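You operate a simulated robot arm through the tools that you are given. There is no shell and no other tool. Be economical: measure what you need, move in short steps, check, and stop when the job is done.

You run a simulated two-armed robot. Do the job below in one go: nothing can be reset, and whatever is moved stays where it is left.

JOB
Turn the bolt six knob to +2. Pick up the grease cartridge that says "EP 3" from the top of the service stand with one hand, pass it to the other hand and put it on the bench top beside the plug press. Lift the blue bin lid open. Any order will do. Set down upright: grease cartridge.

Only the result counts: the job must be done as asked and must still hold three seconds after the hand-in. Knocking over, shifting, dropping, spilling or breaking anything else fails it. A push-on lid holds only when it is set on centred and level and pressed home; a screw cap is set on level and turned clockwise until tight.

ROBOT AND FRAMES
Two 7-joint arms with two-finger grippers on one trunk, on a base that drives. Base frame: it is fixed to the floor where the robot stands at the start and does not move with it; the origin is under the middle of the robot, x ahead of it, y to its left, z up. Readings come in m, degrees, newtons and seconds.
The left shoulder is at the start at [0.023, 0.215, 1.131], the right one opposite. With the tool pointing down near the work surface each hand reaches from about 0.1 to 0.74 m from the robot's upright axis, wherever it stands, measured 20 degrees to its own side. Places, roughly: bench top beside the plug press [-0.2, -9.7, 0.8]; blue bin lid [1.9, -8.9, 0.6]; bolt six knob [0.5, 0, 0.9]; grease cartridge [0.25, -6.75, 0.75]. Payload 2.2 kg a hand.
Tool frame (each hand has its own): the origin (TCP) lies between the finger pads and is the grasp point; the fingertips stand 0.019 m ahead of it; z points along the fingers, y is the line along which they close. Largest opening 0.116 m; the body of the gripper starts 0.07 m behind the TCP.
Orientation is that of the tool frame in the base frame, as [roll, pitch, yaw] about the fixed x, y, z axes, in that order (R = Rz(yaw) Ry(pitch) Rx(roll)). With the fingers straight down and closing along the base's y, the tool's x points along the base's -x, its y along +y and its z along -z.

CONTROLS
- The arms move only by the tool step_arm. It takes "left_deltas", "right_deltas" or both (then of equal length, played together; a hand with none holds still); each is a list of rows, each an object (a shift or turn left out is 0, a gripper value left out holds the last) with "jaw": the opening, from 0 (shut) to 1 (fully open); "travel": the shift along the tool's x, y, z in m, a list of three; "rot": the turn, a rotation vector about the tool's x, y, z in degrees, a list of three. In form: [{"jaw": jaw, "travel": [x, y, z], "rot": [wx, wy, wz]}, ...]. A call has 1 to 12 rows; each row shifts and turns the commanded pose from where the row before left it, along the tool's axes as they then stand. Rows are played at 5 a second. More than 0.05 m and 8.6 degrees between two rows, or a gripper value outside its range, and nothing of the call is played. A pose out of reach is approached as far as the arm can. The call stops where the force on the tool passes 40 N (or 10 N more than at its start, if that is more) or the arm is blocked; 0.2 s more then pass. Each finger halts on what it meets, pressing with about 27 N; the grip force reading is that of the motor and also rises with nothing between the fingers. The clock runs only during rows and for 0.2 s after the last one: add rows that do not move to give the fingers time. It gives the time, the measured TCP pose, the force on the tool (base axes), the opening and the grip force at its end, in the units of the frame above (readings bear some noise), with the torque about the TCP (base axes, N m) and any sound that the robot's microphone picked up.
- Cameras (640 x 400 px; columns grow to the right, rows downward): "scene" is now at [0.1337, -0.0019, 1.321]; the picture's right is [0.00, -1.00, -0.00], its down [-0.40, -0.00, -0.92] and it looks along [0.92, 0.00, -0.40] (base axes); focal length 266 px, centre (320, 200). "left" rides on the left gripper at [0.069, 0.015, -0.097] in its tool frame; the picture's right is [-0.21, 0.98, 0.00], its down [-0.76, -0.17, -0.63] and it looks along [-0.62, -0.14, 0.78] (tool axes); focal length 251 px, centre (320, 200). "right" rides on the right gripper at [0.069, -0.015, -0.097] in its tool frame; the picture's right is [0.21, 0.98, 0.00], its down [-0.76, 0.17, -0.63] and it looks along [-0.62, 0.14, 0.77] (tool axes); focal length 251 px, centre (320, 200). There is no depth. A picture from a camera that has moved, and an enlarged one, comes with that camera's place and axes in the base frame and with its lens.
- capture(camera): a new picture of that camera. The clock stands still meanwhile.
- slide_trunk(by): slides the trunk up (or, below 0, down) by that many m; the arms and the scene camera ride with it, the base frame stays. It gives what a move gives, with no picture.
- drive_base(legs): drives the robot by 1 to 6 legs, each [ahead, left, turn to the left] in m, m and degrees, along the robot's own axes; the way and the turn of a leg run together, so that a leg with both is an arc; at most 1.5 m and 180 degrees a leg. The arms and the cameras ride along, it lands a little off, and it stops where it bumps. It gives what a move gives.
- turn_head(pan, tilt): turns the head with the scene camera to pan (to the left, within 80 degrees either way) and tilt (down, from -29 to 69), counted from straight ahead of the robot. It gives what a move gives.
- enlarge(camera, box): a new picture of the part [left, top, right, bottom] of that camera's present view, enlarged. The clock stands still meanwhile.
- hand_in(): hands the job in; it is judged then, once.

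Go step by step. Nothing tells you exact positions but the pictures and the camera data: compare them with the known pose of the tool, close in by small moves and look again before you grip or let go. The budget is 165 turns and 138 pictures, counting those below and the enlarged ones. Unless the task says otherwise, let go and move clear before handing in.

The tools are called as name(argument=value, ...) on one line, values as JSON. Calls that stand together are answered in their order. step_arm: Moves the arms, as the interface text tells. Its arguments: {"type":"object","properties":{"left_deltas":{"type":"array","items":{"type":"object","properties":{"jaw":{"type":"number"},"travel":{"type":"array","items":{"type":"number"}},"rot":{"type":"array","items":{"type":"number"}}}}},"right_deltas":{"type":"array","items":{"type":"object","properties":{"jaw":{"type":"number"},"travel":{"type":"array","items":{"type":"number"}},"rot":{"type":"array","items":{"type":"number"}}}}}},"required":[]} The other tools are called the same way: slide_trunk (by) slides the trunk up or down; drive_base (legs) drives the base; turn_head (pan, tilt) turns the head that bears the scene camera; capture (camera) takes a picture; enlarge (camera, box) takes an enlarged picture of a part of a camera's view; hand_in () hands the job in.

At the start:

```text
time: 0.0
left_position: [0.4677, 0.1883, 1.2338]
left_ee_rot: [179.9, 0.0, -180.0]
left_wrist_force: [0.3, -0.3, -0.1]
left_ft_torque: [-0.01, -0.01, 0.05]
left_width: 0.1159
left_finger_force: 0.1
right_position: [0.2974, -0.1417, 1.2158]
right_ee_rot: [180.0, -0.1, 180.0]
right_wrist_force: [0.6, -0.3, 0.2]
right_ft_torque: [-0.01, 0.02, 0.02]
right_width: 0.116
right_finger_force: 0.0
trunk travel left (down, up): [-0.275, 0.215]
robot x, y, heading: [-0.0023, -0.0008, 0.4]
head pan, tilt: [0.1, 23.1]
```

scene: 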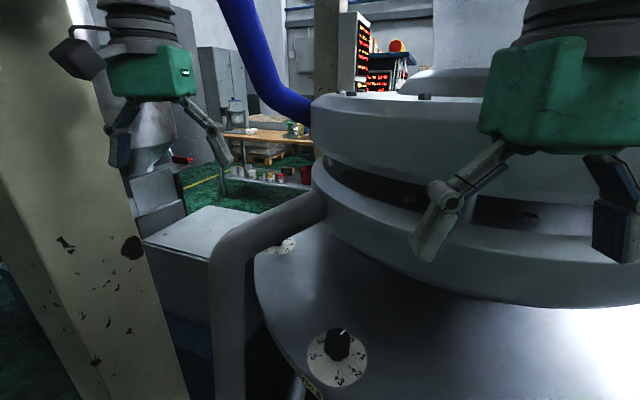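
right: 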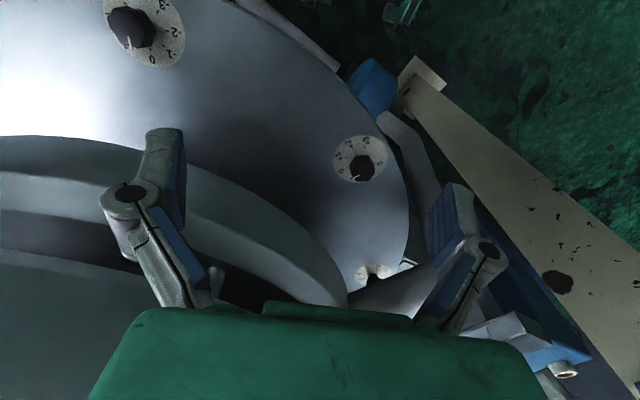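
left: 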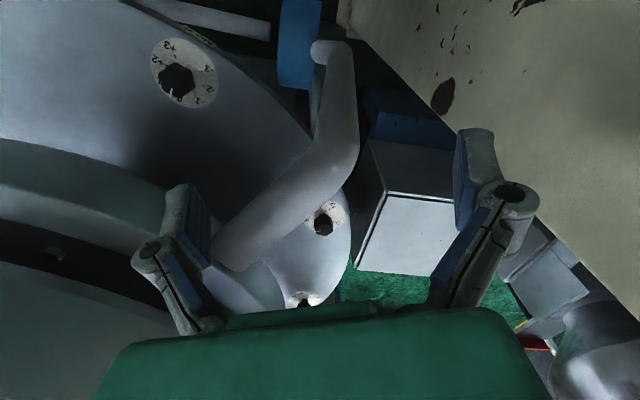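

I see several knobs on the flange of a machine; one near (0.5,0). I look closer at the labels.

enlarge(camera="scene", box=[260, 300, 420, 400])

turn_head(pan=0, tilt=60)

capture(camera="scene")

```text
4.00 times, centred on (340, 350) of scene
camera zoom: at [0.1337, -0.0019, 1.321], right [0.0, -1.0, 0.0], down [-0.4, 0.0, -0.92], along [0.92, 0.0, -0.4], focal length 1063 px, centre (240, -400)
```

zoom: 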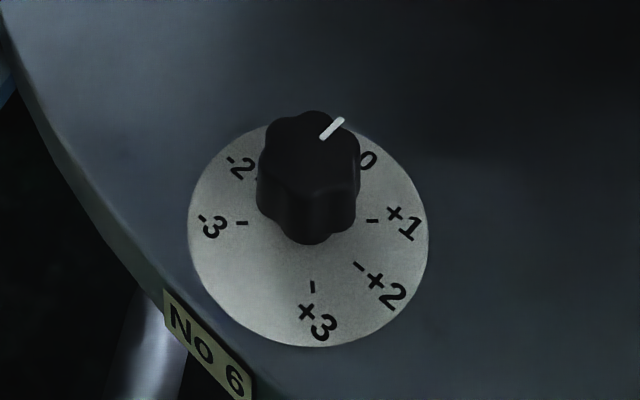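

```text
time: 1.0
left_position: [0.4652, 0.1894, 1.2331]
left_ee_rot: [179.9, 0.1, 180.0]
left_wrist_force: [0.1, 0.4, 0.4]
left_ft_torque: [0.02, -0.01, 0.02]
left_width: 0.1161
left_finger_force: 0.1
right_position: [0.2925, -0.1431, 1.2155]
right_ee_rot: [-180.0, 0.2, 180.0]
right_wrist_force: [-0.3, 0.2, 0.7]
right_ft_torque: [0.0, 0.0, 0.0]
right_width: 0.1157
right_finger_force: 0.0
trunk travel left (down, up): [-0.275, 0.215]
robot x, y, heading: [0.0006, -0.0007, 0.2]
head pan, tilt: [0.0, 60.0]
```

```text
133 pictures are left
camera scene: at [0.1078, -0.0019, 1.268], right [0.0, -1.0, 0.0], down [-0.87, 0.0, -0.5], along [0.5, 0.0, -0.87], focal length 266 px, centre (320, 200)
```

scene: 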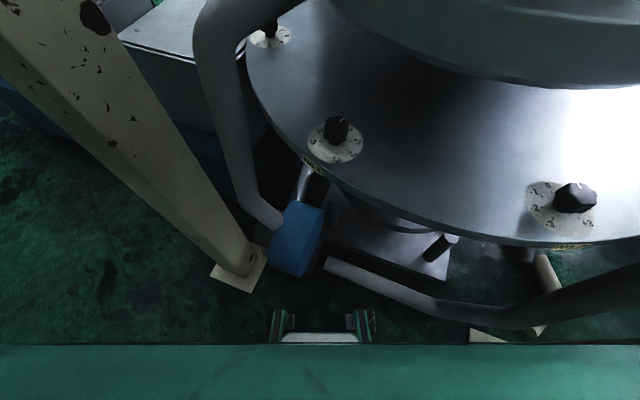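

The No 6 knob is the middle one, dial about (0.43,-0.03,0.92). I look from both hand cameras to read the pointer and tilt.

enlarge(camera="right", box=[300, 110, 420, 210])

enlarge(camera="left", box=[120, 20, 260, 120])

enlarge(camera="scene", box=[270, 90, 400, 190])

```text
4.00 times, centred on (360, 160) of right
camera zoom: at [0.224, -0.1573, 1.3123], right [-0.21, 0.98, 0.0], down [0.76, 0.17, 0.63], along [0.62, 0.14, -0.77], focal length 1006 px, centre (160, 360)
```

zoom: 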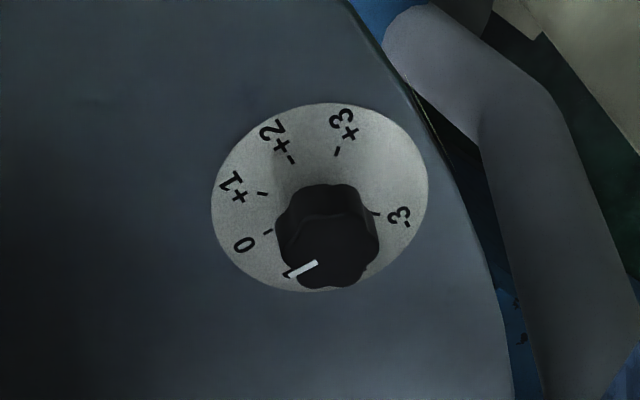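

```text
4.00 times, centred on (190, 70) of left
camera zoom: at [0.396, 0.2035, 1.331], right [0.21, 0.98, 0.0], down [0.76, -0.17, 0.63], along [0.62, -0.14, -0.77], focal length 1006 px, centre (840, 720)
```

zoom: 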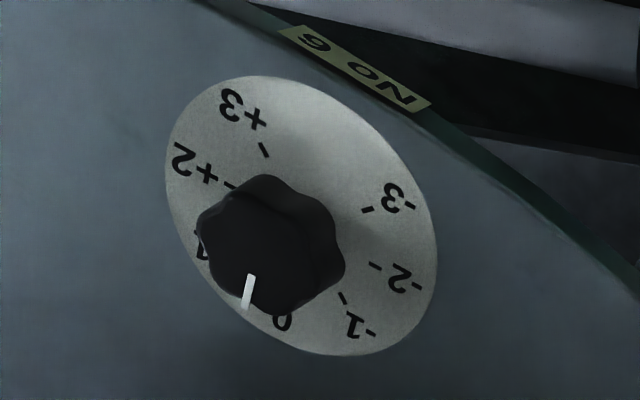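

```text
4.00 times, centred on (335, 140) of scene
camera zoom: at [0.1078, -0.0019, 1.268], right [0.0, -1.0, 0.0], down [-0.87, 0.0, -0.5], along [0.5, 0.0, -0.87], focal length 1063 px, centre (260, 440)
```

zoom: 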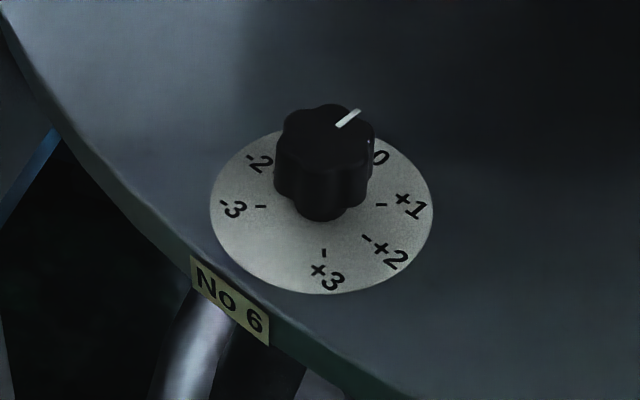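

The dial is level, centre about (0.449,-0.028,0.895), knob top about z 0.935; the pointer is at 0 and +2 is 90° clockwise. I bring the right hand above it.

step_arm(right_deltas=[{"jaw": 0.7, "travel": [-0.0265, 0.0192, 0.0233]}, {"travel": [-0.0265, 0.0192, 0.0233]}, {"travel": [-0.0265, 0.0192, 0.0233]}, {"travel": [-0.0265, 0.0192, 0.0233]}, {"travel": [-0.0265, 0.0192, 0.0233]}, {"travel": [-0.0265, 0.0192, 0.0233]}, {}])

capture(camera="right")

capture(camera="scene")

```text
time: 2.6
left_position: [0.4642, 0.1902, 1.2352]
left_ee_rot: [-179.9, 0.0, -180.0]
left_wrist_force: [-0.8, 0.8, -0.6]
left_ft_torque: [-0.01, -0.03, -0.01]
left_width: 0.1163
left_finger_force: 0.1
right_position: [0.4515, -0.026, 1.0777]
right_ee_rot: [180.0, 0.2, -180.0]
right_wrist_force: [0.7, -0.5, -0.3]
right_ft_torque: [-0.01, -0.02, 0.0]
right_width: 0.0813
right_finger_force: 0.1
trunk travel left (down, up): [-0.275, 0.215]
robot x, y, heading: [0.0034, 0.0027, 0.1]
head pan, tilt: [0.0, 60.0]
```

```text
129 pictures are left
camera right: at [0.382, -0.0414, 1.1738], right [-0.22, 0.98, 0.0], down [0.75, 0.17, 0.63], along [0.62, 0.14, -0.77], focal length 251 px, centre (320, 200)
```

right: 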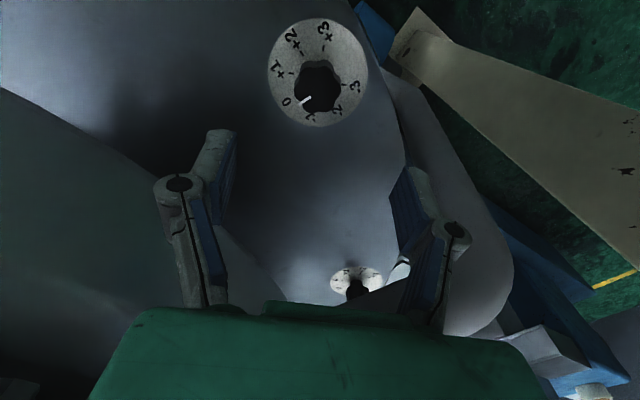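

```text
128 pictures are left
camera scene: at [0.108, -0.0003, 1.268], right [0.0, -1.0, 0.0], down [-0.87, 0.0, -0.5], along [0.5, 0.0, -0.87], focal length 266 px, centre (320, 200)
```

scene: 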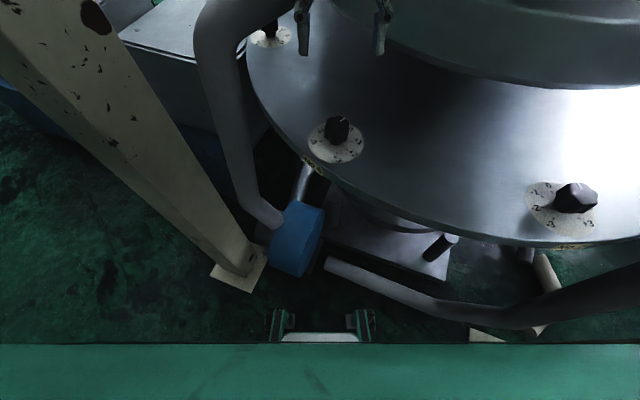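

enlarge(camera="right", box=[250, 10, 390, 140])

```text
3.08 times, centred on (320, 75) of right
camera zoom: at [0.382, -0.0414, 1.1738], right [-0.22, 0.98, 0.0], down [0.75, 0.17, 0.63], along [0.62, 0.14, -0.77], focal length 774 px, centre (320, 585)
```

zoom: 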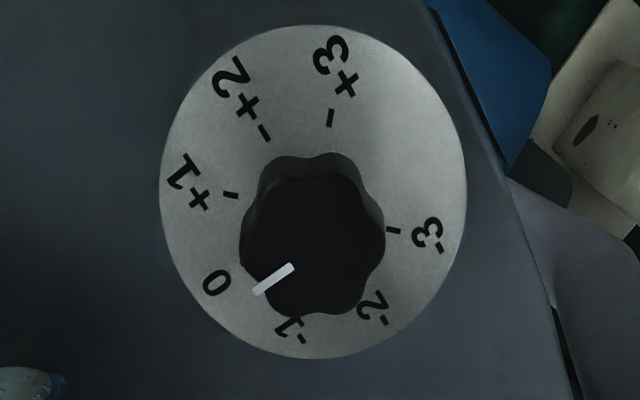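

The knob centre is confirmed at about (0.4485,-0.0288). I descend over it, offset 15° so the fingers lie across the valleys.

step_arm(right_deltas=[{"travel": [0.003, -0.0028, 0.03]}, {"travel": [0, 0, 0.03], "rot": [0, 0, -7.5]}, {"travel": [0, 0, 0.03], "rot": [0, 0, -7.5]}, {"travel": [0, 0, 0.035]}, {"travel": [0, 0, 0.032]}, {}])

capture(camera="right")

enlarge(camera="scene", box=[270, 70, 400, 180])

```text
time: 4.0
left_position: [0.4464, 0.1928, 1.2414]
left_ee_rot: [-179.8, 1.0, -180.0]
left_wrist_force: [0.4, -0.5, 0.1]
left_ft_torque: [0.02, 0.0, -0.01]
left_width: 0.1161
left_finger_force: 0.0
right_position: [0.4377, -0.0278, 0.9269]
right_ee_rot: [-179.4, 1.2, -165.0]
right_wrist_force: [-0.1, 0.5, 0.3]
right_ft_torque: [-0.02, -0.01, 0.01]
right_width: 0.0809
right_finger_force: 0.0
trunk travel left (down, up): [-0.275, 0.215]
robot x, y, heading: [0.0055, 0.0025, 0.2]
head pan, tilt: [0.0, 60.0]
```

```text
126 pictures are left
camera right: at [0.3707, -0.0611, 1.0216], right [-0.46, 0.89, -0.01], down [0.67, 0.36, 0.65], along [0.58, 0.29, -0.76], focal length 251 px, centre (320, 200)
```

right: 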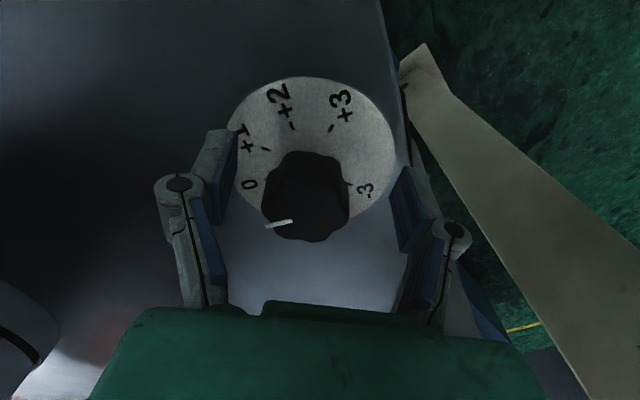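

```text
3.64 times, centred on (335, 125) of scene
camera zoom: at [0.079, 0.0061, 1.2706], right [0.0, -1.0, 0.01], down [-0.86, 0.0, -0.52], along [0.52, -0.01, -0.86], focal length 967 px, centre (266, 473)
```

zoom: 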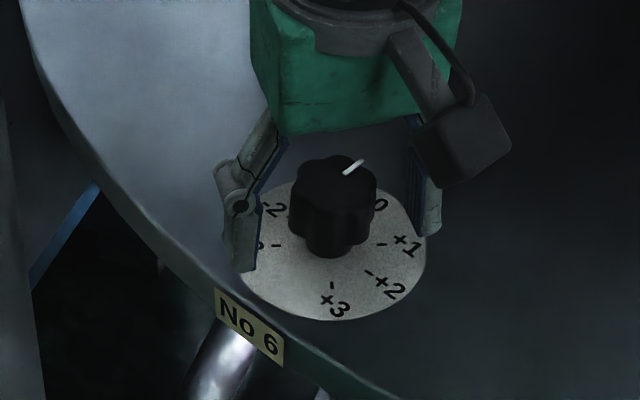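

The robot seems to have leaned back a degree, perhaps the arm rests on something. I check with the head.

turn_head(pan=-30, tilt=30)

capture(camera="scene")

capture(camera="left")

```text
time: 5.0
left_position: [0.4463, 0.1939, 1.2404]
left_ee_rot: [-179.9, 0.9, -180.0]
left_wrist_force: [0.8, 0.2, 0.5]
left_ft_torque: [-0.02, 0.02, -0.01]
left_width: 0.1158
left_finger_force: 0.0
right_position: [0.4363, -0.0279, 0.9269]
right_ee_rot: [-179.5, 1.2, -165.0]
right_wrist_force: [0.8, 0.0, 0.6]
right_ft_torque: [-0.02, -0.04, 0.02]
right_width: 0.0811
right_finger_force: 0.0
trunk travel left (down, up): [-0.275, 0.215]
robot x, y, heading: [-0.0001, -0.0014, -0.0]
head pan, tilt: [-30.0, 30.0]
```

```text
124 pictures are left
camera scene: at [0.0892, -0.039, 1.3131], right [-0.5, -0.87, -0.01], down [-0.42, 0.24, -0.88], along [0.76, -0.44, -0.48], focal length 266 px, centre (320, 200)
```

scene: 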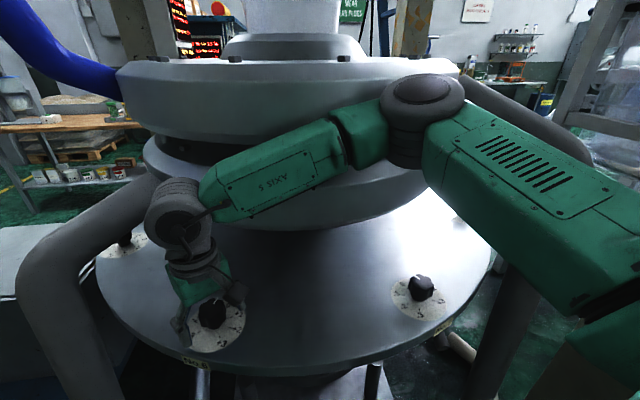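

```text
123 pictures are left
camera left: at [0.376, 0.2076, 1.3364], right [0.21, 0.98, 0.0], down [0.75, -0.16, 0.65], along [0.63, -0.14, -0.76], focal length 251 px, centre (320, 200)
```

left: 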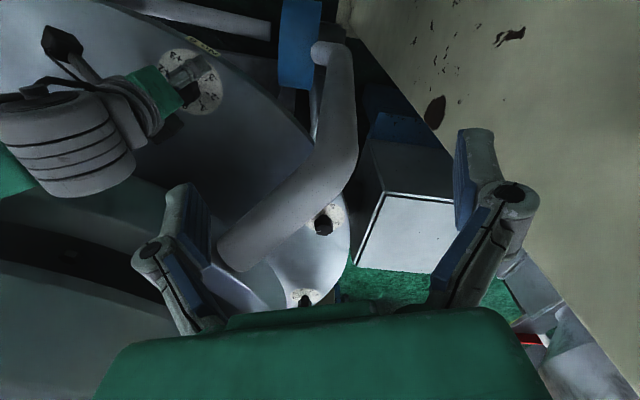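

The right forearm rests on the upper ring. I raise the trunk so elbow and forearm clear it, then lower the hand again.

slide_trunk(by=0.2)

step_arm(right_deltas=[{"travel": [0, 0, 0.04]}, {"travel": [0, 0, 0.04]}, {}])

capture(camera="scene")

```text
time: 7.2
left_position: [0.4655, 0.1882, 1.4339]
left_ee_rot: [-179.9, 0.1, -180.0]
left_wrist_force: [0.2, 0.4, 0.0]
left_ft_torque: [-0.02, -0.02, -0.01]
left_width: 0.1161
left_finger_force: 0.0
right_position: [0.4499, -0.0314, 1.1162]
right_ee_rot: [-180.0, 0.0, -164.9]
right_wrist_force: [-0.5, 0.5, -0.3]
right_ft_torque: [0.01, 0.03, -0.02]
right_width: 0.0813
right_finger_force: 0.1
trunk travel left (down, up): [-0.475, 0.015]
robot x, y, heading: [-0.0021, 0.0009, 0.0]
head pan, tilt: [-30.0, 30.0]
```

```text
time: 8.0
left_position: [0.4648, 0.1915, 1.4339]
left_ee_rot: [-179.9, 0.1, 179.9]
left_wrist_force: [-0.1, -0.3, 0.4]
left_ft_torque: [-0.01, 0.01, -0.06]
left_width: 0.1162
left_finger_force: 0.1
right_position: [0.4503, -0.0267, 1.0365]
right_ee_rot: [-179.8, 0.0, -165.0]
right_wrist_force: [-0.9, -0.5, 0.2]
right_ft_torque: [0.02, -0.01, 0.01]
right_width: 0.081
right_finger_force: 0.1
trunk travel left (down, up): [-0.475, 0.015]
robot x, y, heading: [0.0023, -0.0002, -0.0]
head pan, tilt: [-30.0, 30.0]
```

```text
122 pictures are left
camera scene: at [0.1201, -0.0444, 1.5101], right [-0.5, -0.87, 0.0], down [-0.44, 0.25, -0.87], along [0.75, -0.43, -0.5], focal length 266 px, centre (320, 200)
```

scene: 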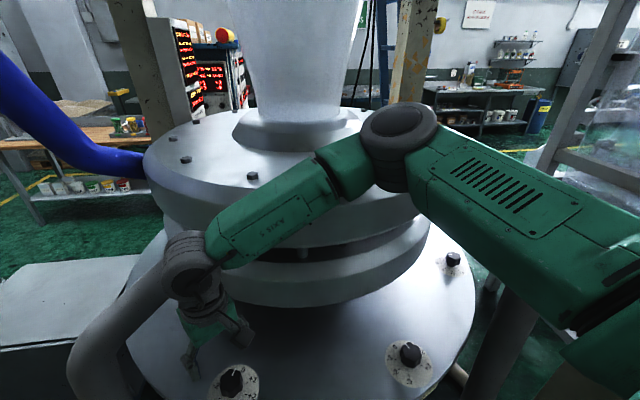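

Lean is gone; I lower onto the knob.

step_arm(right_deltas=[{"travel": [0.001, -0.001, 0.04]}, {"travel": [0, 0, 0.04]}, {"travel": [0, 0, 0.036]}, {}])

capture(camera="right")

```text
time: 8.9
left_position: [0.4449, 0.1999, 1.4387]
left_ee_rot: [-179.6, 0.9, 180.0]
left_wrist_force: [-0.7, -0.3, 0.6]
left_ft_torque: [0.0, 0.02, -0.02]
left_width: 0.116
left_finger_force: 0.0
right_position: [0.4336, -0.0249, 0.9276]
right_ee_rot: [-179.4, 0.7, -164.8]
right_wrist_force: [0.1, 0.1, 0.3]
right_ft_torque: [0.04, -0.02, -0.01]
right_width: 0.0813
right_finger_force: 0.1
trunk travel left (down, up): [-0.475, 0.015]
robot x, y, heading: [-0.0029, 0.0032, 0.0]
head pan, tilt: [-30.0, 30.0]
```

```text
121 pictures are left
camera right: at [0.3686, -0.0571, 1.0229], right [-0.46, 0.89, -0.01], down [0.68, 0.36, 0.64], along [0.57, 0.29, -0.77], focal length 251 px, centre (320, 200)
```

right: 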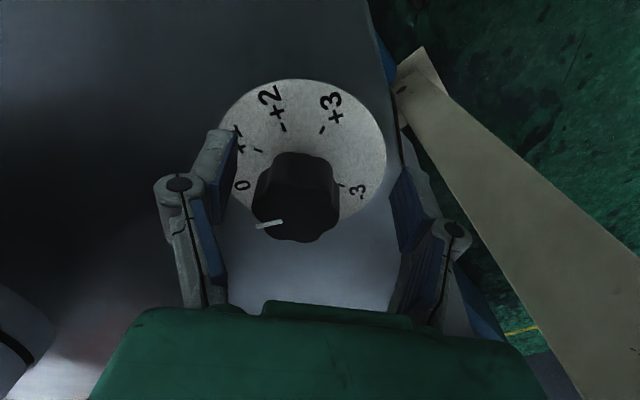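

Still a slight contact of the forearm with the upper ring. I lift off, and look around to back the base off so the arm reaches forward instead of across.

step_arm(right_deltas=[{"travel": [0, 0, -0.045]}, {"travel": [0, 0, -0.045]}, {"travel": [0, 0, -0.045]}, {}])

turn_head(pan=80, tilt=40)

capture(camera="scene")

turn_head(pan=-80, tilt=30)

capture(camera="scene")

```text
time: 9.9
left_position: [0.4652, 0.198, 1.4355]
left_ee_rot: [-179.7, 0.2, -179.9]
left_wrist_force: [-0.4, -0.2, -0.1]
left_ft_torque: [-0.02, -0.03, 0.01]
left_width: 0.1156
left_finger_force: 0.1
right_position: [0.4479, -0.0246, 1.0602]
right_ee_rot: [-179.7, 0.3, -164.9]
right_wrist_force: [-0.6, 1.2, 0.6]
right_ft_torque: [-0.04, -0.02, -0.02]
right_width: 0.0807
right_finger_force: 0.1
trunk travel left (down, up): [-0.475, 0.015]
robot x, y, heading: [-0.0036, 0.0031, -0.0]
head pan, tilt: [-30.0, 30.0]
```

```text
time: 11.8
left_position: [0.4657, 0.1965, 1.4331]
left_ee_rot: [-179.7, 0.1, -180.0]
left_wrist_force: [0.8, -0.6, 1.4]
left_ft_torque: [-0.05, 0.0, 0.01]
left_width: 0.1157
left_finger_force: 0.2
right_position: [0.4482, -0.0264, 1.0587]
right_ee_rot: [-179.8, 0.0, -165.0]
right_wrist_force: [-0.1, 0.2, -0.5]
right_ft_torque: [0.01, -0.03, -0.01]
right_width: 0.081
right_finger_force: 0.0
trunk travel left (down, up): [-0.475, 0.015]
robot x, y, heading: [-0.0044, -0.0033, 0.1]
head pan, tilt: [80.0, 40.0]
```

```text
120 pictures are left
camera scene: at [0.0577, 0.0863, 1.4947], right [0.98, -0.17, 0.0], down [-0.11, -0.63, -0.76], along [0.13, 0.75, -0.64], focal length 266 px, centre (320, 200)
```

scene: 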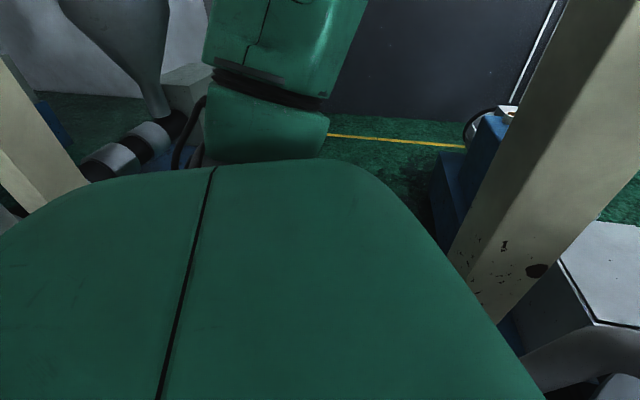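

```text
time: 14.3
left_position: [0.4659, 0.1808, 1.4344]
left_ee_rot: [179.7, 0.1, 179.8]
left_wrist_force: [0.0, -0.4, 0.2]
left_ft_torque: [0.01, 0.04, 0.01]
left_width: 0.1159
left_finger_force: 0.2
right_position: [0.4483, -0.0379, 1.0581]
right_ee_rot: [179.8, 0.1, -165.1]
right_wrist_force: [0.5, 0.3, 0.4]
right_ft_torque: [0.03, 0.0, 0.04]
right_width: 0.0813
right_finger_force: 0.0
trunk travel left (down, up): [-0.475, 0.015]
robot x, y, heading: [0.0014, -0.0017, -0.1]
head pan, tilt: [-80.0, 30.0]
```

```text
119 pictures are left
camera scene: at [0.0589, -0.0976, 1.5098], right [-0.98, -0.17, 0.0], down [-0.09, 0.5, -0.86], along [0.15, -0.85, -0.5], focal length 266 px, centre (320, 200)
```

scene: 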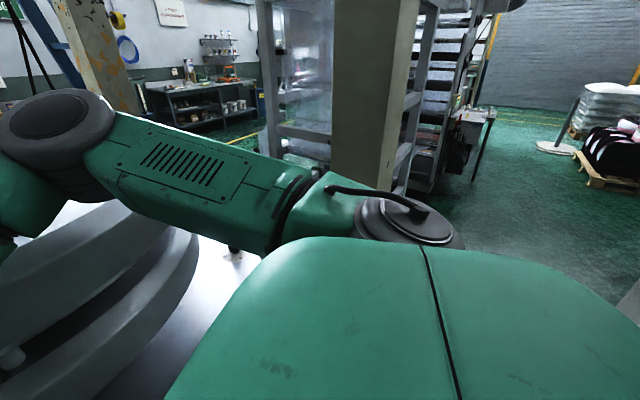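

I back the base off 0.2 m with the hand held high, then re-extend the right hand to the knob.

turn_head(pan=0, tilt=45)

drive_base(legs=[[-0.2, 0.08, 0]])

step_arm(right_deltas=[{"travel": [-0.045, 0, 0]}, {"travel": [-0.045, 0, 0]}, {"travel": [-0.045, 0, 0]}, {"travel": [-0.045, 0, 0]}, {}])

capture(camera="scene")

capture(camera="right")

```text
time: 15.8
left_position: [0.4656, 0.195, 1.4335]
left_ee_rot: [-179.6, 0.1, 179.9]
left_wrist_force: [-0.1, -0.1, 0.1]
left_ft_torque: [-0.04, 0.0, -0.01]
left_width: 0.1157
left_finger_force: 0.0
right_position: [0.4478, -0.0263, 1.0592]
right_ee_rot: [-179.8, -0.1, -165.0]
right_wrist_force: [-0.1, 0.4, -0.8]
right_ft_torque: [-0.05, 0.04, 0.0]
right_width: 0.081
right_finger_force: 0.0
trunk travel left (down, up): [-0.475, 0.015]
robot x, y, heading: [-0.0021, 0.0002, 0.1]
head pan, tilt: [0.0, 45.0]
```

```text
time: 17.5
left_position: [0.2631, 0.2701, 1.4321]
left_ee_rot: [-179.9, -0.1, 180.0]
left_wrist_force: [1.1, 0.3, -0.1]
left_ft_torque: [0.0, 0.01, -0.01]
left_width: 0.1158
left_finger_force: 0.1
right_position: [0.2456, 0.0494, 1.0579]
right_ee_rot: [-180.0, 0.0, -165.1]
right_wrist_force: [-1.3, 1.1, -0.3]
right_ft_torque: [-0.03, -0.02, 0.02]
right_width: 0.0811
right_finger_force: 0.0
trunk travel left (down, up): [-0.475, 0.015]
robot x, y, heading: [-0.2025, 0.0797, 0.1]
head pan, tilt: [0.0, 45.0]
```

```text
time: 18.7
left_position: [0.2562, 0.2787, 1.4345]
left_ee_rot: [-179.6, 0.3, -179.9]
left_wrist_force: [-0.1, 0.8, 0.4]
left_ft_torque: [-0.05, 0.03, 0.04]
left_width: 0.1158
left_finger_force: 0.0
right_position: [0.4162, 0.103, 1.0606]
right_ee_rot: [-179.6, 0.0, -164.8]
right_wrist_force: [-0.4, 0.3, 0.2]
right_ft_torque: [-0.04, 0.01, 0.0]
right_width: 0.0812
right_finger_force: 0.0
trunk travel left (down, up): [-0.475, 0.015]
robot x, y, heading: [-0.2051, 0.0815, 0.0]
head pan, tilt: [0.0, 45.0]
```

```text
118 pictures are left
camera scene: at [-0.0788, 0.0892, 1.487], right [0.0, -1.0, 0.01], down [-0.71, -0.01, -0.7], along [0.7, -0.01, -0.71], focal length 266 px, centre (320, 200)
```

scene: 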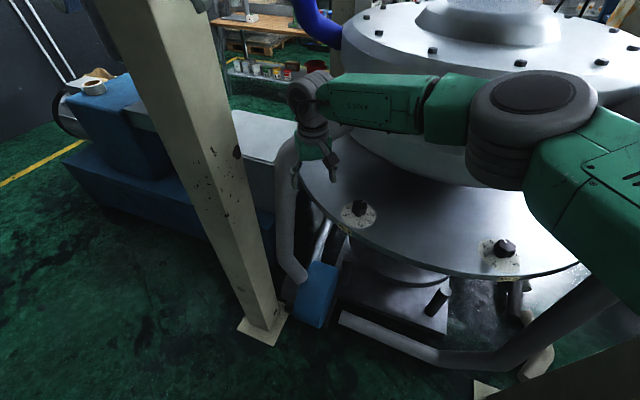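

```text
117 pictures are left
camera right: at [0.3526, 0.0702, 1.1574], right [-0.46, 0.89, -0.01], down [0.69, 0.36, 0.63], along [0.56, 0.29, -0.77], focal length 251 px, centre (320, 200)
```

right: 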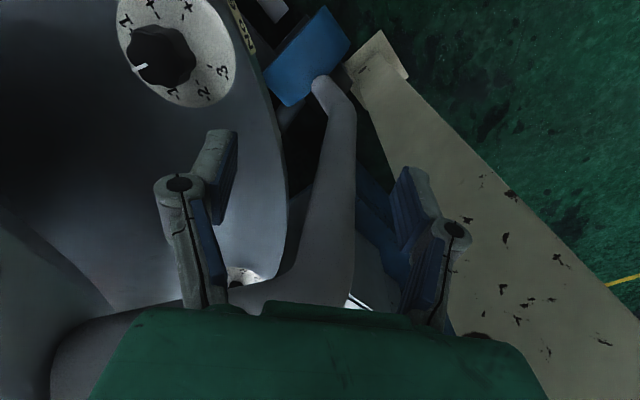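

I overlooked the 15° yaw; I correct sideways toward the knob at this height.

step_arm(right_deltas=[{"travel": [0.001, -0.0452, 0]}, {"travel": [0.001, -0.0452, 0]}, {"travel": [0.001, -0.0452, 0]}, {}])

capture(camera="scene")

```text
time: 19.7
left_position: [0.2558, 0.2768, 1.4348]
left_ee_rot: [-179.6, 0.3, -179.9]
left_wrist_force: [0.6, 1.0, 0.3]
left_ft_torque: [-0.01, 0.01, 0.01]
left_width: 0.1159
left_finger_force: 0.1
right_position: [0.4461, -0.0349, 1.0629]
right_ee_rot: [-179.7, 0.2, -165.0]
right_wrist_force: [0.1, 0.6, -0.2]
right_ft_torque: [-0.04, 0.0, -0.03]
right_width: 0.0814
right_finger_force: 0.0
trunk travel left (down, up): [-0.475, 0.015]
robot x, y, heading: [-0.204, 0.0808, -0.1]
head pan, tilt: [0.0, 45.0]
```

```text
116 pictures are left
camera scene: at [-0.0801, 0.0829, 1.4872], right [0.0, -1.0, 0.0], down [-0.71, 0.0, -0.7], along [0.7, 0.0, -0.71], focal length 266 px, centre (320, 200)
```

scene: 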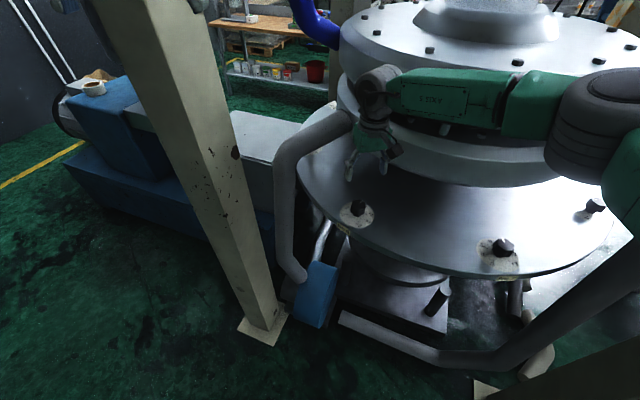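

The forearm may just clear now. I lower carefully and watch the lean.

step_arm(right_deltas=[{"travel": [0, 0.004, 0.04]}, {"travel": [0, 0.002, 0.04]}, {}])

capture(camera="scene")

```text
time: 20.5
left_position: [0.2547, 0.2728, 1.436]
left_ee_rot: [-179.7, 0.2, 180.0]
left_wrist_force: [-0.9, 0.1, -0.1]
left_ft_torque: [0.0, 0.0, 0.02]
left_width: 0.1161
left_finger_force: 0.0
right_position: [0.443, -0.0293, 0.9793]
right_ee_rot: [-179.7, 0.3, -165.0]
right_wrist_force: [-1.0, -0.2, 0.1]
right_ft_torque: [-0.04, 0.03, 0.0]
right_width: 0.0813
right_finger_force: 0.2
trunk travel left (down, up): [-0.475, 0.015]
robot x, y, heading: [-0.2045, 0.0807, -0.2]
head pan, tilt: [0.0, 45.0]
```

```text
115 pictures are left
camera scene: at [-0.0804, 0.0792, 1.4873], right [0.0, -1.0, 0.0], down [-0.71, 0.0, -0.7], along [0.7, 0.0, -0.71], focal length 266 px, centre (320, 200)
```

scene: 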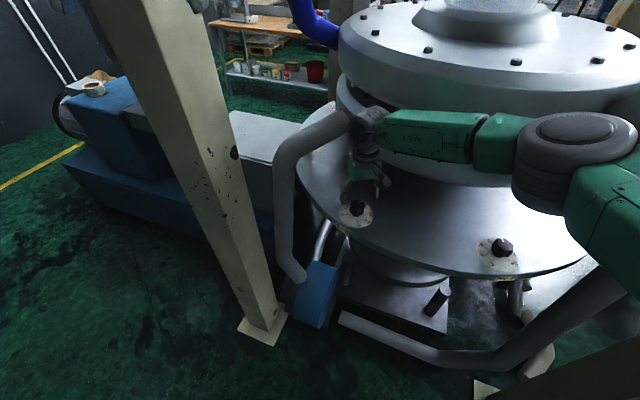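

step_arm(right_deltas=[{"travel": [-0.004, -0.001, 0.03]}, {"travel": [-0.001, 0, 0.029]}, {}])

capture(camera="right")

enlarge(camera="scene", box=[260, 60, 580, 260])

```text
time: 21.3
left_position: [0.2542, 0.2718, 1.4361]
left_ee_rot: [-180.0, 0.3, 180.0]
left_wrist_force: [-0.7, 0.6, -0.2]
left_ft_torque: [-0.01, 0.0, 0.0]
left_width: 0.116
left_finger_force: 0.0
right_position: [0.4516, -0.0267, 0.9198]
right_ee_rot: [-179.8, 0.3, -165.1]
right_wrist_force: [0.2, -0.2, 0.0]
right_ft_torque: [0.04, -0.01, -0.03]
right_width: 0.0811
right_finger_force: 0.0
trunk travel left (down, up): [-0.475, 0.015]
robot x, y, heading: [-0.2009, 0.0758, 0.3]
head pan, tilt: [0.0, 45.0]
```

```text
114 pictures are left
camera right: at [0.3873, -0.0592, 1.0172], right [-0.46, 0.89, 0.0], down [0.68, 0.36, 0.64], along [0.57, 0.29, -0.77], focal length 251 px, centre (320, 200)
```

right: 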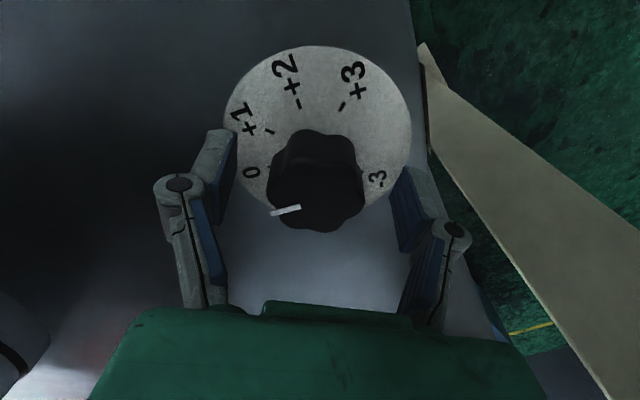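

```text
2.00 times, centred on (420, 160) of scene
camera zoom: at [-0.0806, 0.0776, 1.4873], right [0.0, -1.0, 0.0], down [-0.71, 0.0, -0.7], along [0.7, 0.0, -0.71], focal length 532 px, centre (120, 280)
```

zoom: 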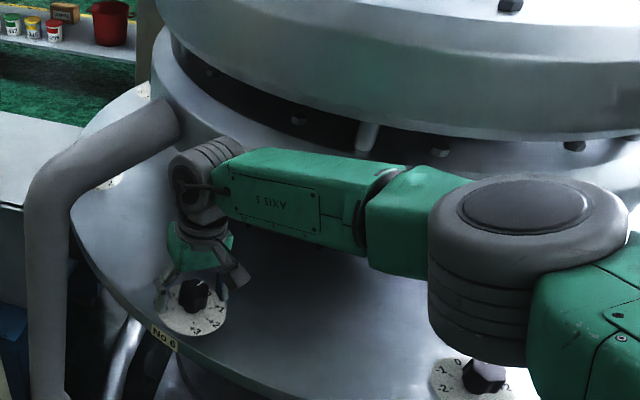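

The knob sits between the fingers. I close and turn clockwise; tool z points down, so +90° about tool z.

step_arm(right_deltas=[{"travel": [0.002, -0.001, 0]}, {"jaw": 0.0}, {}, {}])

enlarge(camera="right", box=[160, 30, 480, 230])

```text
time: 22.3
left_position: [0.2552, 0.2715, 1.4367]
left_ee_rot: [-179.9, 0.3, 179.9]
left_wrist_force: [-0.4, 0.2, 0.2]
left_ft_torque: [0.02, -0.03, -0.01]
left_width: 0.1163
left_finger_force: 0.0
right_position: [0.4496, -0.0285, 0.9201]
right_ee_rot: [-179.8, 0.1, -165.1]
right_wrist_force: [0.7, 0.2, -2.1]
right_ft_torque: [0.13, -0.15, 0.01]
right_width: 0.0433
right_finger_force: 44.8
trunk travel left (down, up): [-0.475, 0.015]
robot x, y, heading: [-0.2062, 0.0806, -0.2]
head pan, tilt: [0.0, 45.0]
```

```text
2.00 times, centred on (320, 130) of right
camera zoom: at [0.3853, -0.0618, 1.0167], right [-0.46, 0.89, 0.0], down [0.69, 0.36, 0.63], along [0.57, 0.29, -0.77], focal length 503 px, centre (320, 340)
```

zoom: 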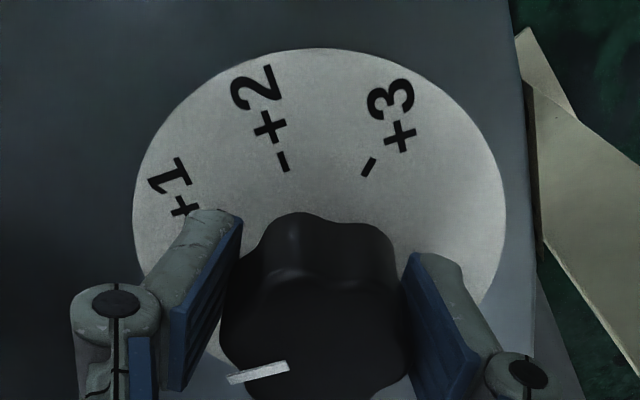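

Gripped well on flats. I turn 90° clockwise.

step_arm(right_deltas=[{"rot": [0, 0, 7.5]}, {"rot": [0, 0, 7.5]}, {"rot": [0, 0, 7.5]}, {"rot": [0, 0, 7.5]}, {"rot": [0, 0, 7.5]}, {"rot": [0, 0, 7.5]}, {}])

enlarge(camera="right", box=[160, 30, 480, 230])

```text
time: 23.9
left_position: [0.258, 0.2746, 1.4342]
left_ee_rot: [-179.8, 0.3, -180.0]
left_wrist_force: [-0.4, 0.4, -0.2]
left_ft_torque: [-0.03, 0.03, -0.03]
left_width: 0.1161
left_finger_force: 0.1
right_position: [0.4491, -0.0279, 0.9205]
right_ee_rot: [-180.0, 0.1, 150.0]
right_wrist_force: [-1.1, 14.9, -21.0]
right_ft_torque: [-0.06, -0.32, -0.02]
right_width: 0.0436
right_finger_force: 44.9
trunk travel left (down, up): [-0.475, 0.015]
robot x, y, heading: [-0.2047, 0.0787, 0.3]
head pan, tilt: [0.0, 45.0]
```

```text
2.00 times, centred on (320, 130) of right
camera zoom: at [0.3812, -0.0068, 1.0168], right [0.3, 0.95, 0.0], down [0.74, -0.23, 0.63], along [0.6, -0.19, -0.77], focal length 503 px, centre (320, 340)
```

zoom: 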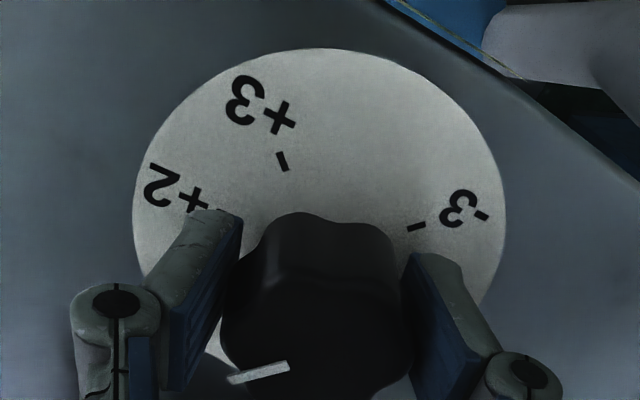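

step_arm(right_deltas=[{"rot": [0, 0, 7.5]}, {"rot": [0, 0, 7.5]}, {"rot": [0, 0, 7.5]}, {"rot": [0, 0, 7.5]}, {"rot": [0, 0, 7.5]}, {"rot": [0, 0, 7.5]}, {}])

enlarge(camera="right", box=[160, 30, 480, 230])

```text
time: 25.5
left_position: [0.2578, 0.2748, 1.4353]
left_ee_rot: [-179.7, 0.2, 179.9]
left_wrist_force: [-0.5, -0.3, -1.4]
left_ft_torque: [-0.02, -0.01, 0.01]
left_width: 0.116
left_finger_force: 0.1
right_position: [0.4495, -0.0279, 0.9205]
right_ee_rot: [-180.0, 0.1, 105.0]
right_wrist_force: [-1.9, 25.6, -25.3]
right_ft_torque: [0.73, -0.03, -0.04]
right_width: 0.0436
right_finger_force: 45.3
trunk travel left (down, up): [-0.475, 0.015]
robot x, y, heading: [-0.2019, 0.0774, 0.2]
head pan, tilt: [0.0, 45.0]
```

```text
2.00 times, centred on (320, 130) of right
camera zoom: at [0.417, 0.035, 1.0168], right [0.89, 0.46, 0.0], down [0.36, -0.69, 0.63], along [0.29, -0.56, -0.77], focal length 503 px, centre (320, 340)
```

zoom: 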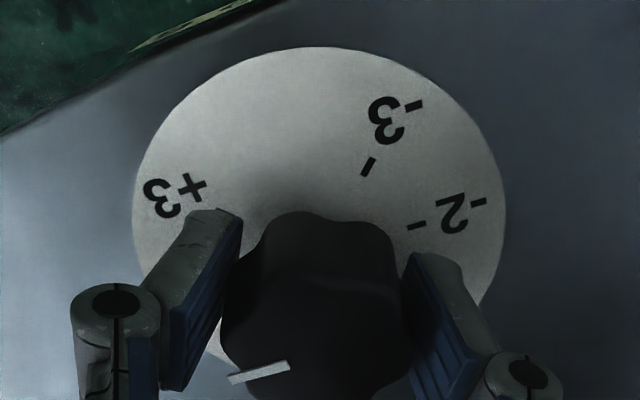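

Turned 90°. I release and lift to read it.

step_arm(right_deltas=[{"jaw": 0.7}, {}, {}, {"travel": [0, 0, -0.045]}, {"travel": [0, 0, -0.045]}, {"travel": [0, 0, -0.045]}, {}])

capture(camera="right")

enlarge(camera="scene", box=[310, 170, 410, 240])

```text
time: 27.1
left_position: [0.2557, 0.2706, 1.4357]
left_ee_rot: [-179.8, 0.3, 179.9]
left_wrist_force: [-0.3, 0.2, -0.1]
left_ft_torque: [0.01, -0.04, -0.03]
left_width: 0.1162
left_finger_force: 0.1
right_position: [0.4507, -0.0301, 1.0572]
right_ee_rot: [179.9, 0.2, 104.8]
right_wrist_force: [0.3, 0.3, -0.4]
right_ft_torque: [0.03, -0.01, 0.01]
right_width: 0.0809
right_finger_force: 0.0
trunk travel left (down, up): [-0.475, 0.015]
robot x, y, heading: [-0.2084, 0.0826, -0.1]
head pan, tilt: [0.0, 45.0]
```

```text
109 pictures are left
camera right: at [0.4179, 0.0317, 1.1529], right [0.89, 0.46, 0.0], down [0.35, -0.69, 0.64], along [0.29, -0.56, -0.77], focal length 251 px, centre (320, 200)
```

right: 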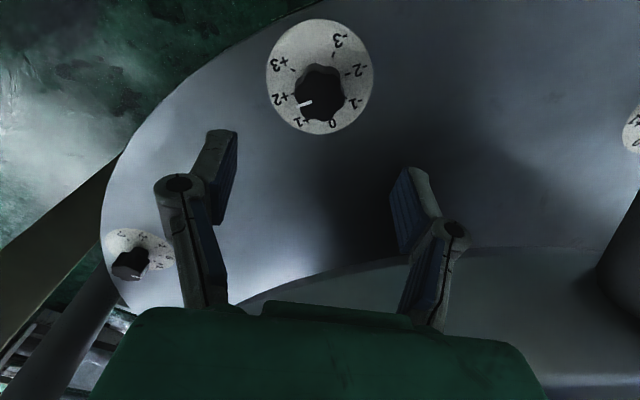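

```text
5.71 times, centred on (360, 205) of scene
camera zoom: at [-0.08, 0.0769, 1.4872], right [0.0, -1.0, 0.0], down [-0.71, 0.0, -0.7], along [0.7, 0.0, -0.71], focal length 1519 px, centre (91, 171)
```

zoom: 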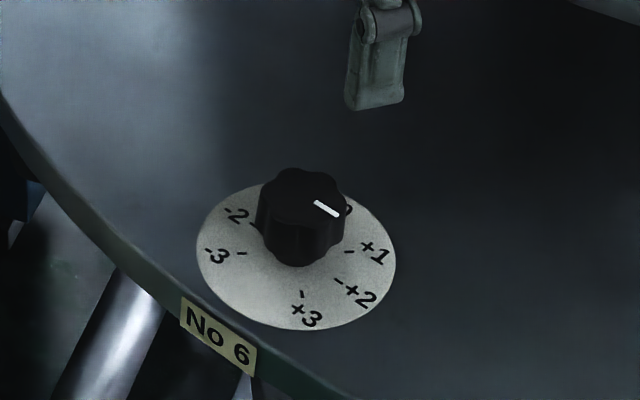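

enlarge(camera="right", box=[250, 10, 390, 140])

```text
3.08 times, centred on (320, 75) of right
camera zoom: at [0.4179, 0.0317, 1.1529], right [0.89, 0.46, 0.0], down [0.35, -0.69, 0.64], along [0.29, -0.56, -0.77], focal length 774 px, centre (320, 585)
```

zoom: 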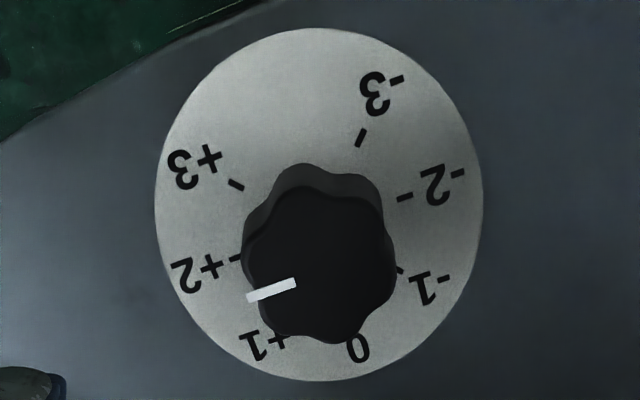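

enlarge(camera="scene", box=[340, 190, 384, 218])

enlarge(camera="right", box=[285, 60, 355, 110])

```text
14.29 times, centred on (362, 204) of scene
camera zoom: at [-0.08, 0.0769, 1.4872], right [0.0, -1.0, 0.0], down [-0.71, 0.0, -0.7], along [0.7, 0.0, -0.71], focal length 3798 px, centre (-280, 143)
```

zoom: 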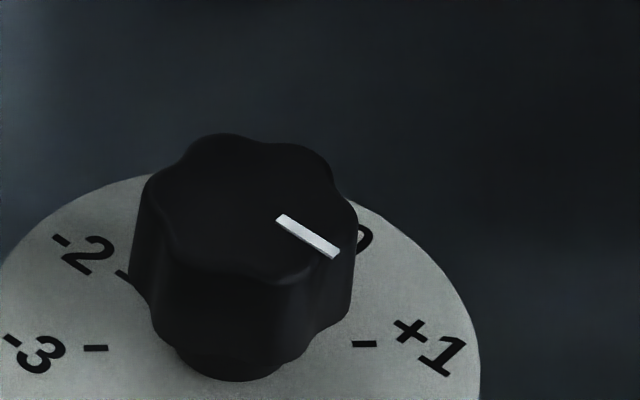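

```text
8.00 times, centred on (320, 85) of right
camera zoom: at [0.4179, 0.0317, 1.1529], right [0.89, 0.46, 0.0], down [0.35, -0.69, 0.64], along [0.29, -0.56, -0.77], focal length 2012 px, centre (320, 1120)
```

zoom: 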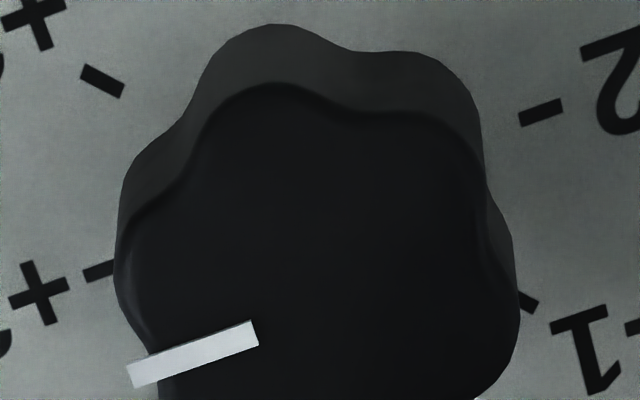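

The pointer line measures about -134°, the +2 tick is at -134°: knob done. Now I raise and retract the right hand and back away.

step_arm(right_deltas=[{"travel": [0, 0, -0.04]}, {"travel": [0, 0, -0.04]}, {"travel": [0, 0, -0.03]}, {"rot": [0, 0, -8.3]}, {"rot": [0, 0, -8.3]}, {"rot": [0, 0, -8.3]}, {"rot": [0, 0, -8.3]}, {"rot": [0, 0, -8.3]}, {"rot": [0, 0, -8.3]}, {"rot": [0, 0, -8.4]}, {"rot": [0, 0, -8.4]}, {"rot": [0, 0, -8.4]}])

step_arm(right_deltas=[{"travel": [0.045, -0.02, 0]}, {"travel": [0.045, -0.02, 0]}, {"travel": [0.045, -0.02, 0]}, {"travel": [0.045, -0.02, 0]}, {"travel": [0.045, -0.02, 0]}, {"travel": [0.045, -0.02, 0]}, {"travel": [0.045, -0.02, 0]}, {}])

drive_base(legs=[[-0.35, 0, 0]])

turn_head(pan=-75, tilt=25)

capture(camera="scene")

```text
time: 29.7
left_position: [0.2563, 0.2708, 1.4363]
left_ee_rot: [-179.9, 0.3, 180.0]
left_wrist_force: [-0.3, 0.0, 0.6]
left_ft_torque: [0.03, 0.02, 0.0]
left_width: 0.1163
left_finger_force: 0.0
right_position: [0.4479, -0.0318, 1.1673]
right_ee_rot: [-179.9, 0.4, -179.9]
right_wrist_force: [0.7, 0.3, -0.5]
right_ft_torque: [0.0, -0.02, 0.0]
right_width: 0.0813
right_finger_force: 0.1
trunk travel left (down, up): [-0.475, 0.015]
robot x, y, heading: [-0.2059, 0.0777, -0.1]
head pan, tilt: [0.0, 45.0]
```

```text
time: 31.5
left_position: [0.2568, 0.2671, 1.436]
left_ee_rot: [180.0, 0.2, -180.0]
left_wrist_force: [0.3, 1.2, -0.4]
left_ft_torque: [0.0, 0.01, 0.0]
left_width: 0.116
left_finger_force: 0.0
right_position: [0.1314, -0.1765, 1.1661]
right_ee_rot: [-180.0, 0.1, 179.9]
right_wrist_force: [0.2, -0.3, -0.5]
right_ft_torque: [-0.03, 0.01, 0.02]
right_width: 0.0812
right_finger_force: 0.1
trunk travel left (down, up): [-0.475, 0.015]
robot x, y, heading: [-0.2049, 0.0761, -0.1]
head pan, tilt: [0.0, 45.0]
```

```text
time: 33.7
left_position: [-0.0848, 0.2723, 1.4343]
left_ee_rot: [-179.8, 0.3, -179.9]
left_wrist_force: [-0.4, 0.4, -0.5]
left_ft_torque: [0.01, 0.01, 0.0]
left_width: 0.1159
left_finger_force: 0.1
right_position: [-0.2082, -0.1727, 1.1679]
right_ee_rot: [-179.9, 0.3, -180.0]
right_wrist_force: [-0.4, 0.0, -0.6]
right_ft_torque: [0.0, 0.04, -0.02]
right_width: 0.081
right_finger_force: 0.1
trunk travel left (down, up): [-0.475, 0.015]
robot x, y, heading: [-0.5471, 0.0799, 0.0]
head pan, tilt: [0.0, 45.0]
```

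```text
time: 35.2
left_position: [-0.0915, 0.27, 1.4382]
left_ee_rot: [-180.0, 0.4, -179.9]
left_wrist_force: [-0.1, -0.7, 0.5]
left_ft_torque: [0.0, 0.0, -0.04]
left_width: 0.1157
left_finger_force: 0.0
right_position: [-0.2137, -0.1737, 1.1693]
right_ee_rot: [180.0, 0.4, 179.9]
right_wrist_force: [0.4, -0.6, -0.2]
right_ft_torque: [-0.01, -0.01, -0.01]
right_width: 0.0813
right_finger_force: 0.0
trunk travel left (down, up): [-0.475, 0.015]
robot x, y, heading: [-0.5486, 0.0789, -0.0]
head pan, tilt: [-75.0, 25.0]
```

```text
104 pictures are left
camera scene: at [-0.4818, -0.0133, 1.518], right [-0.97, -0.26, 0.0], down [-0.11, 0.41, -0.91], along [0.23, -0.87, -0.42], focal length 266 px, centre (320, 200)
```

scene: 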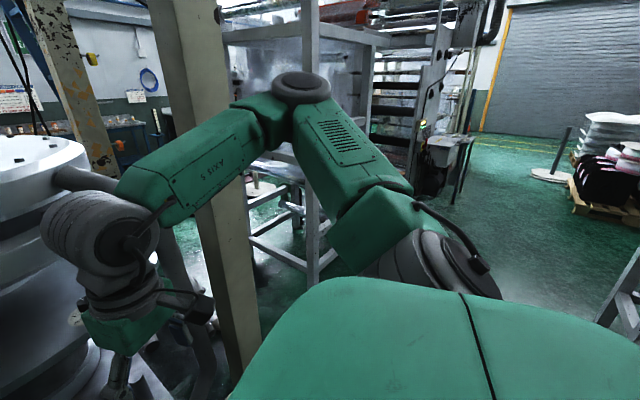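

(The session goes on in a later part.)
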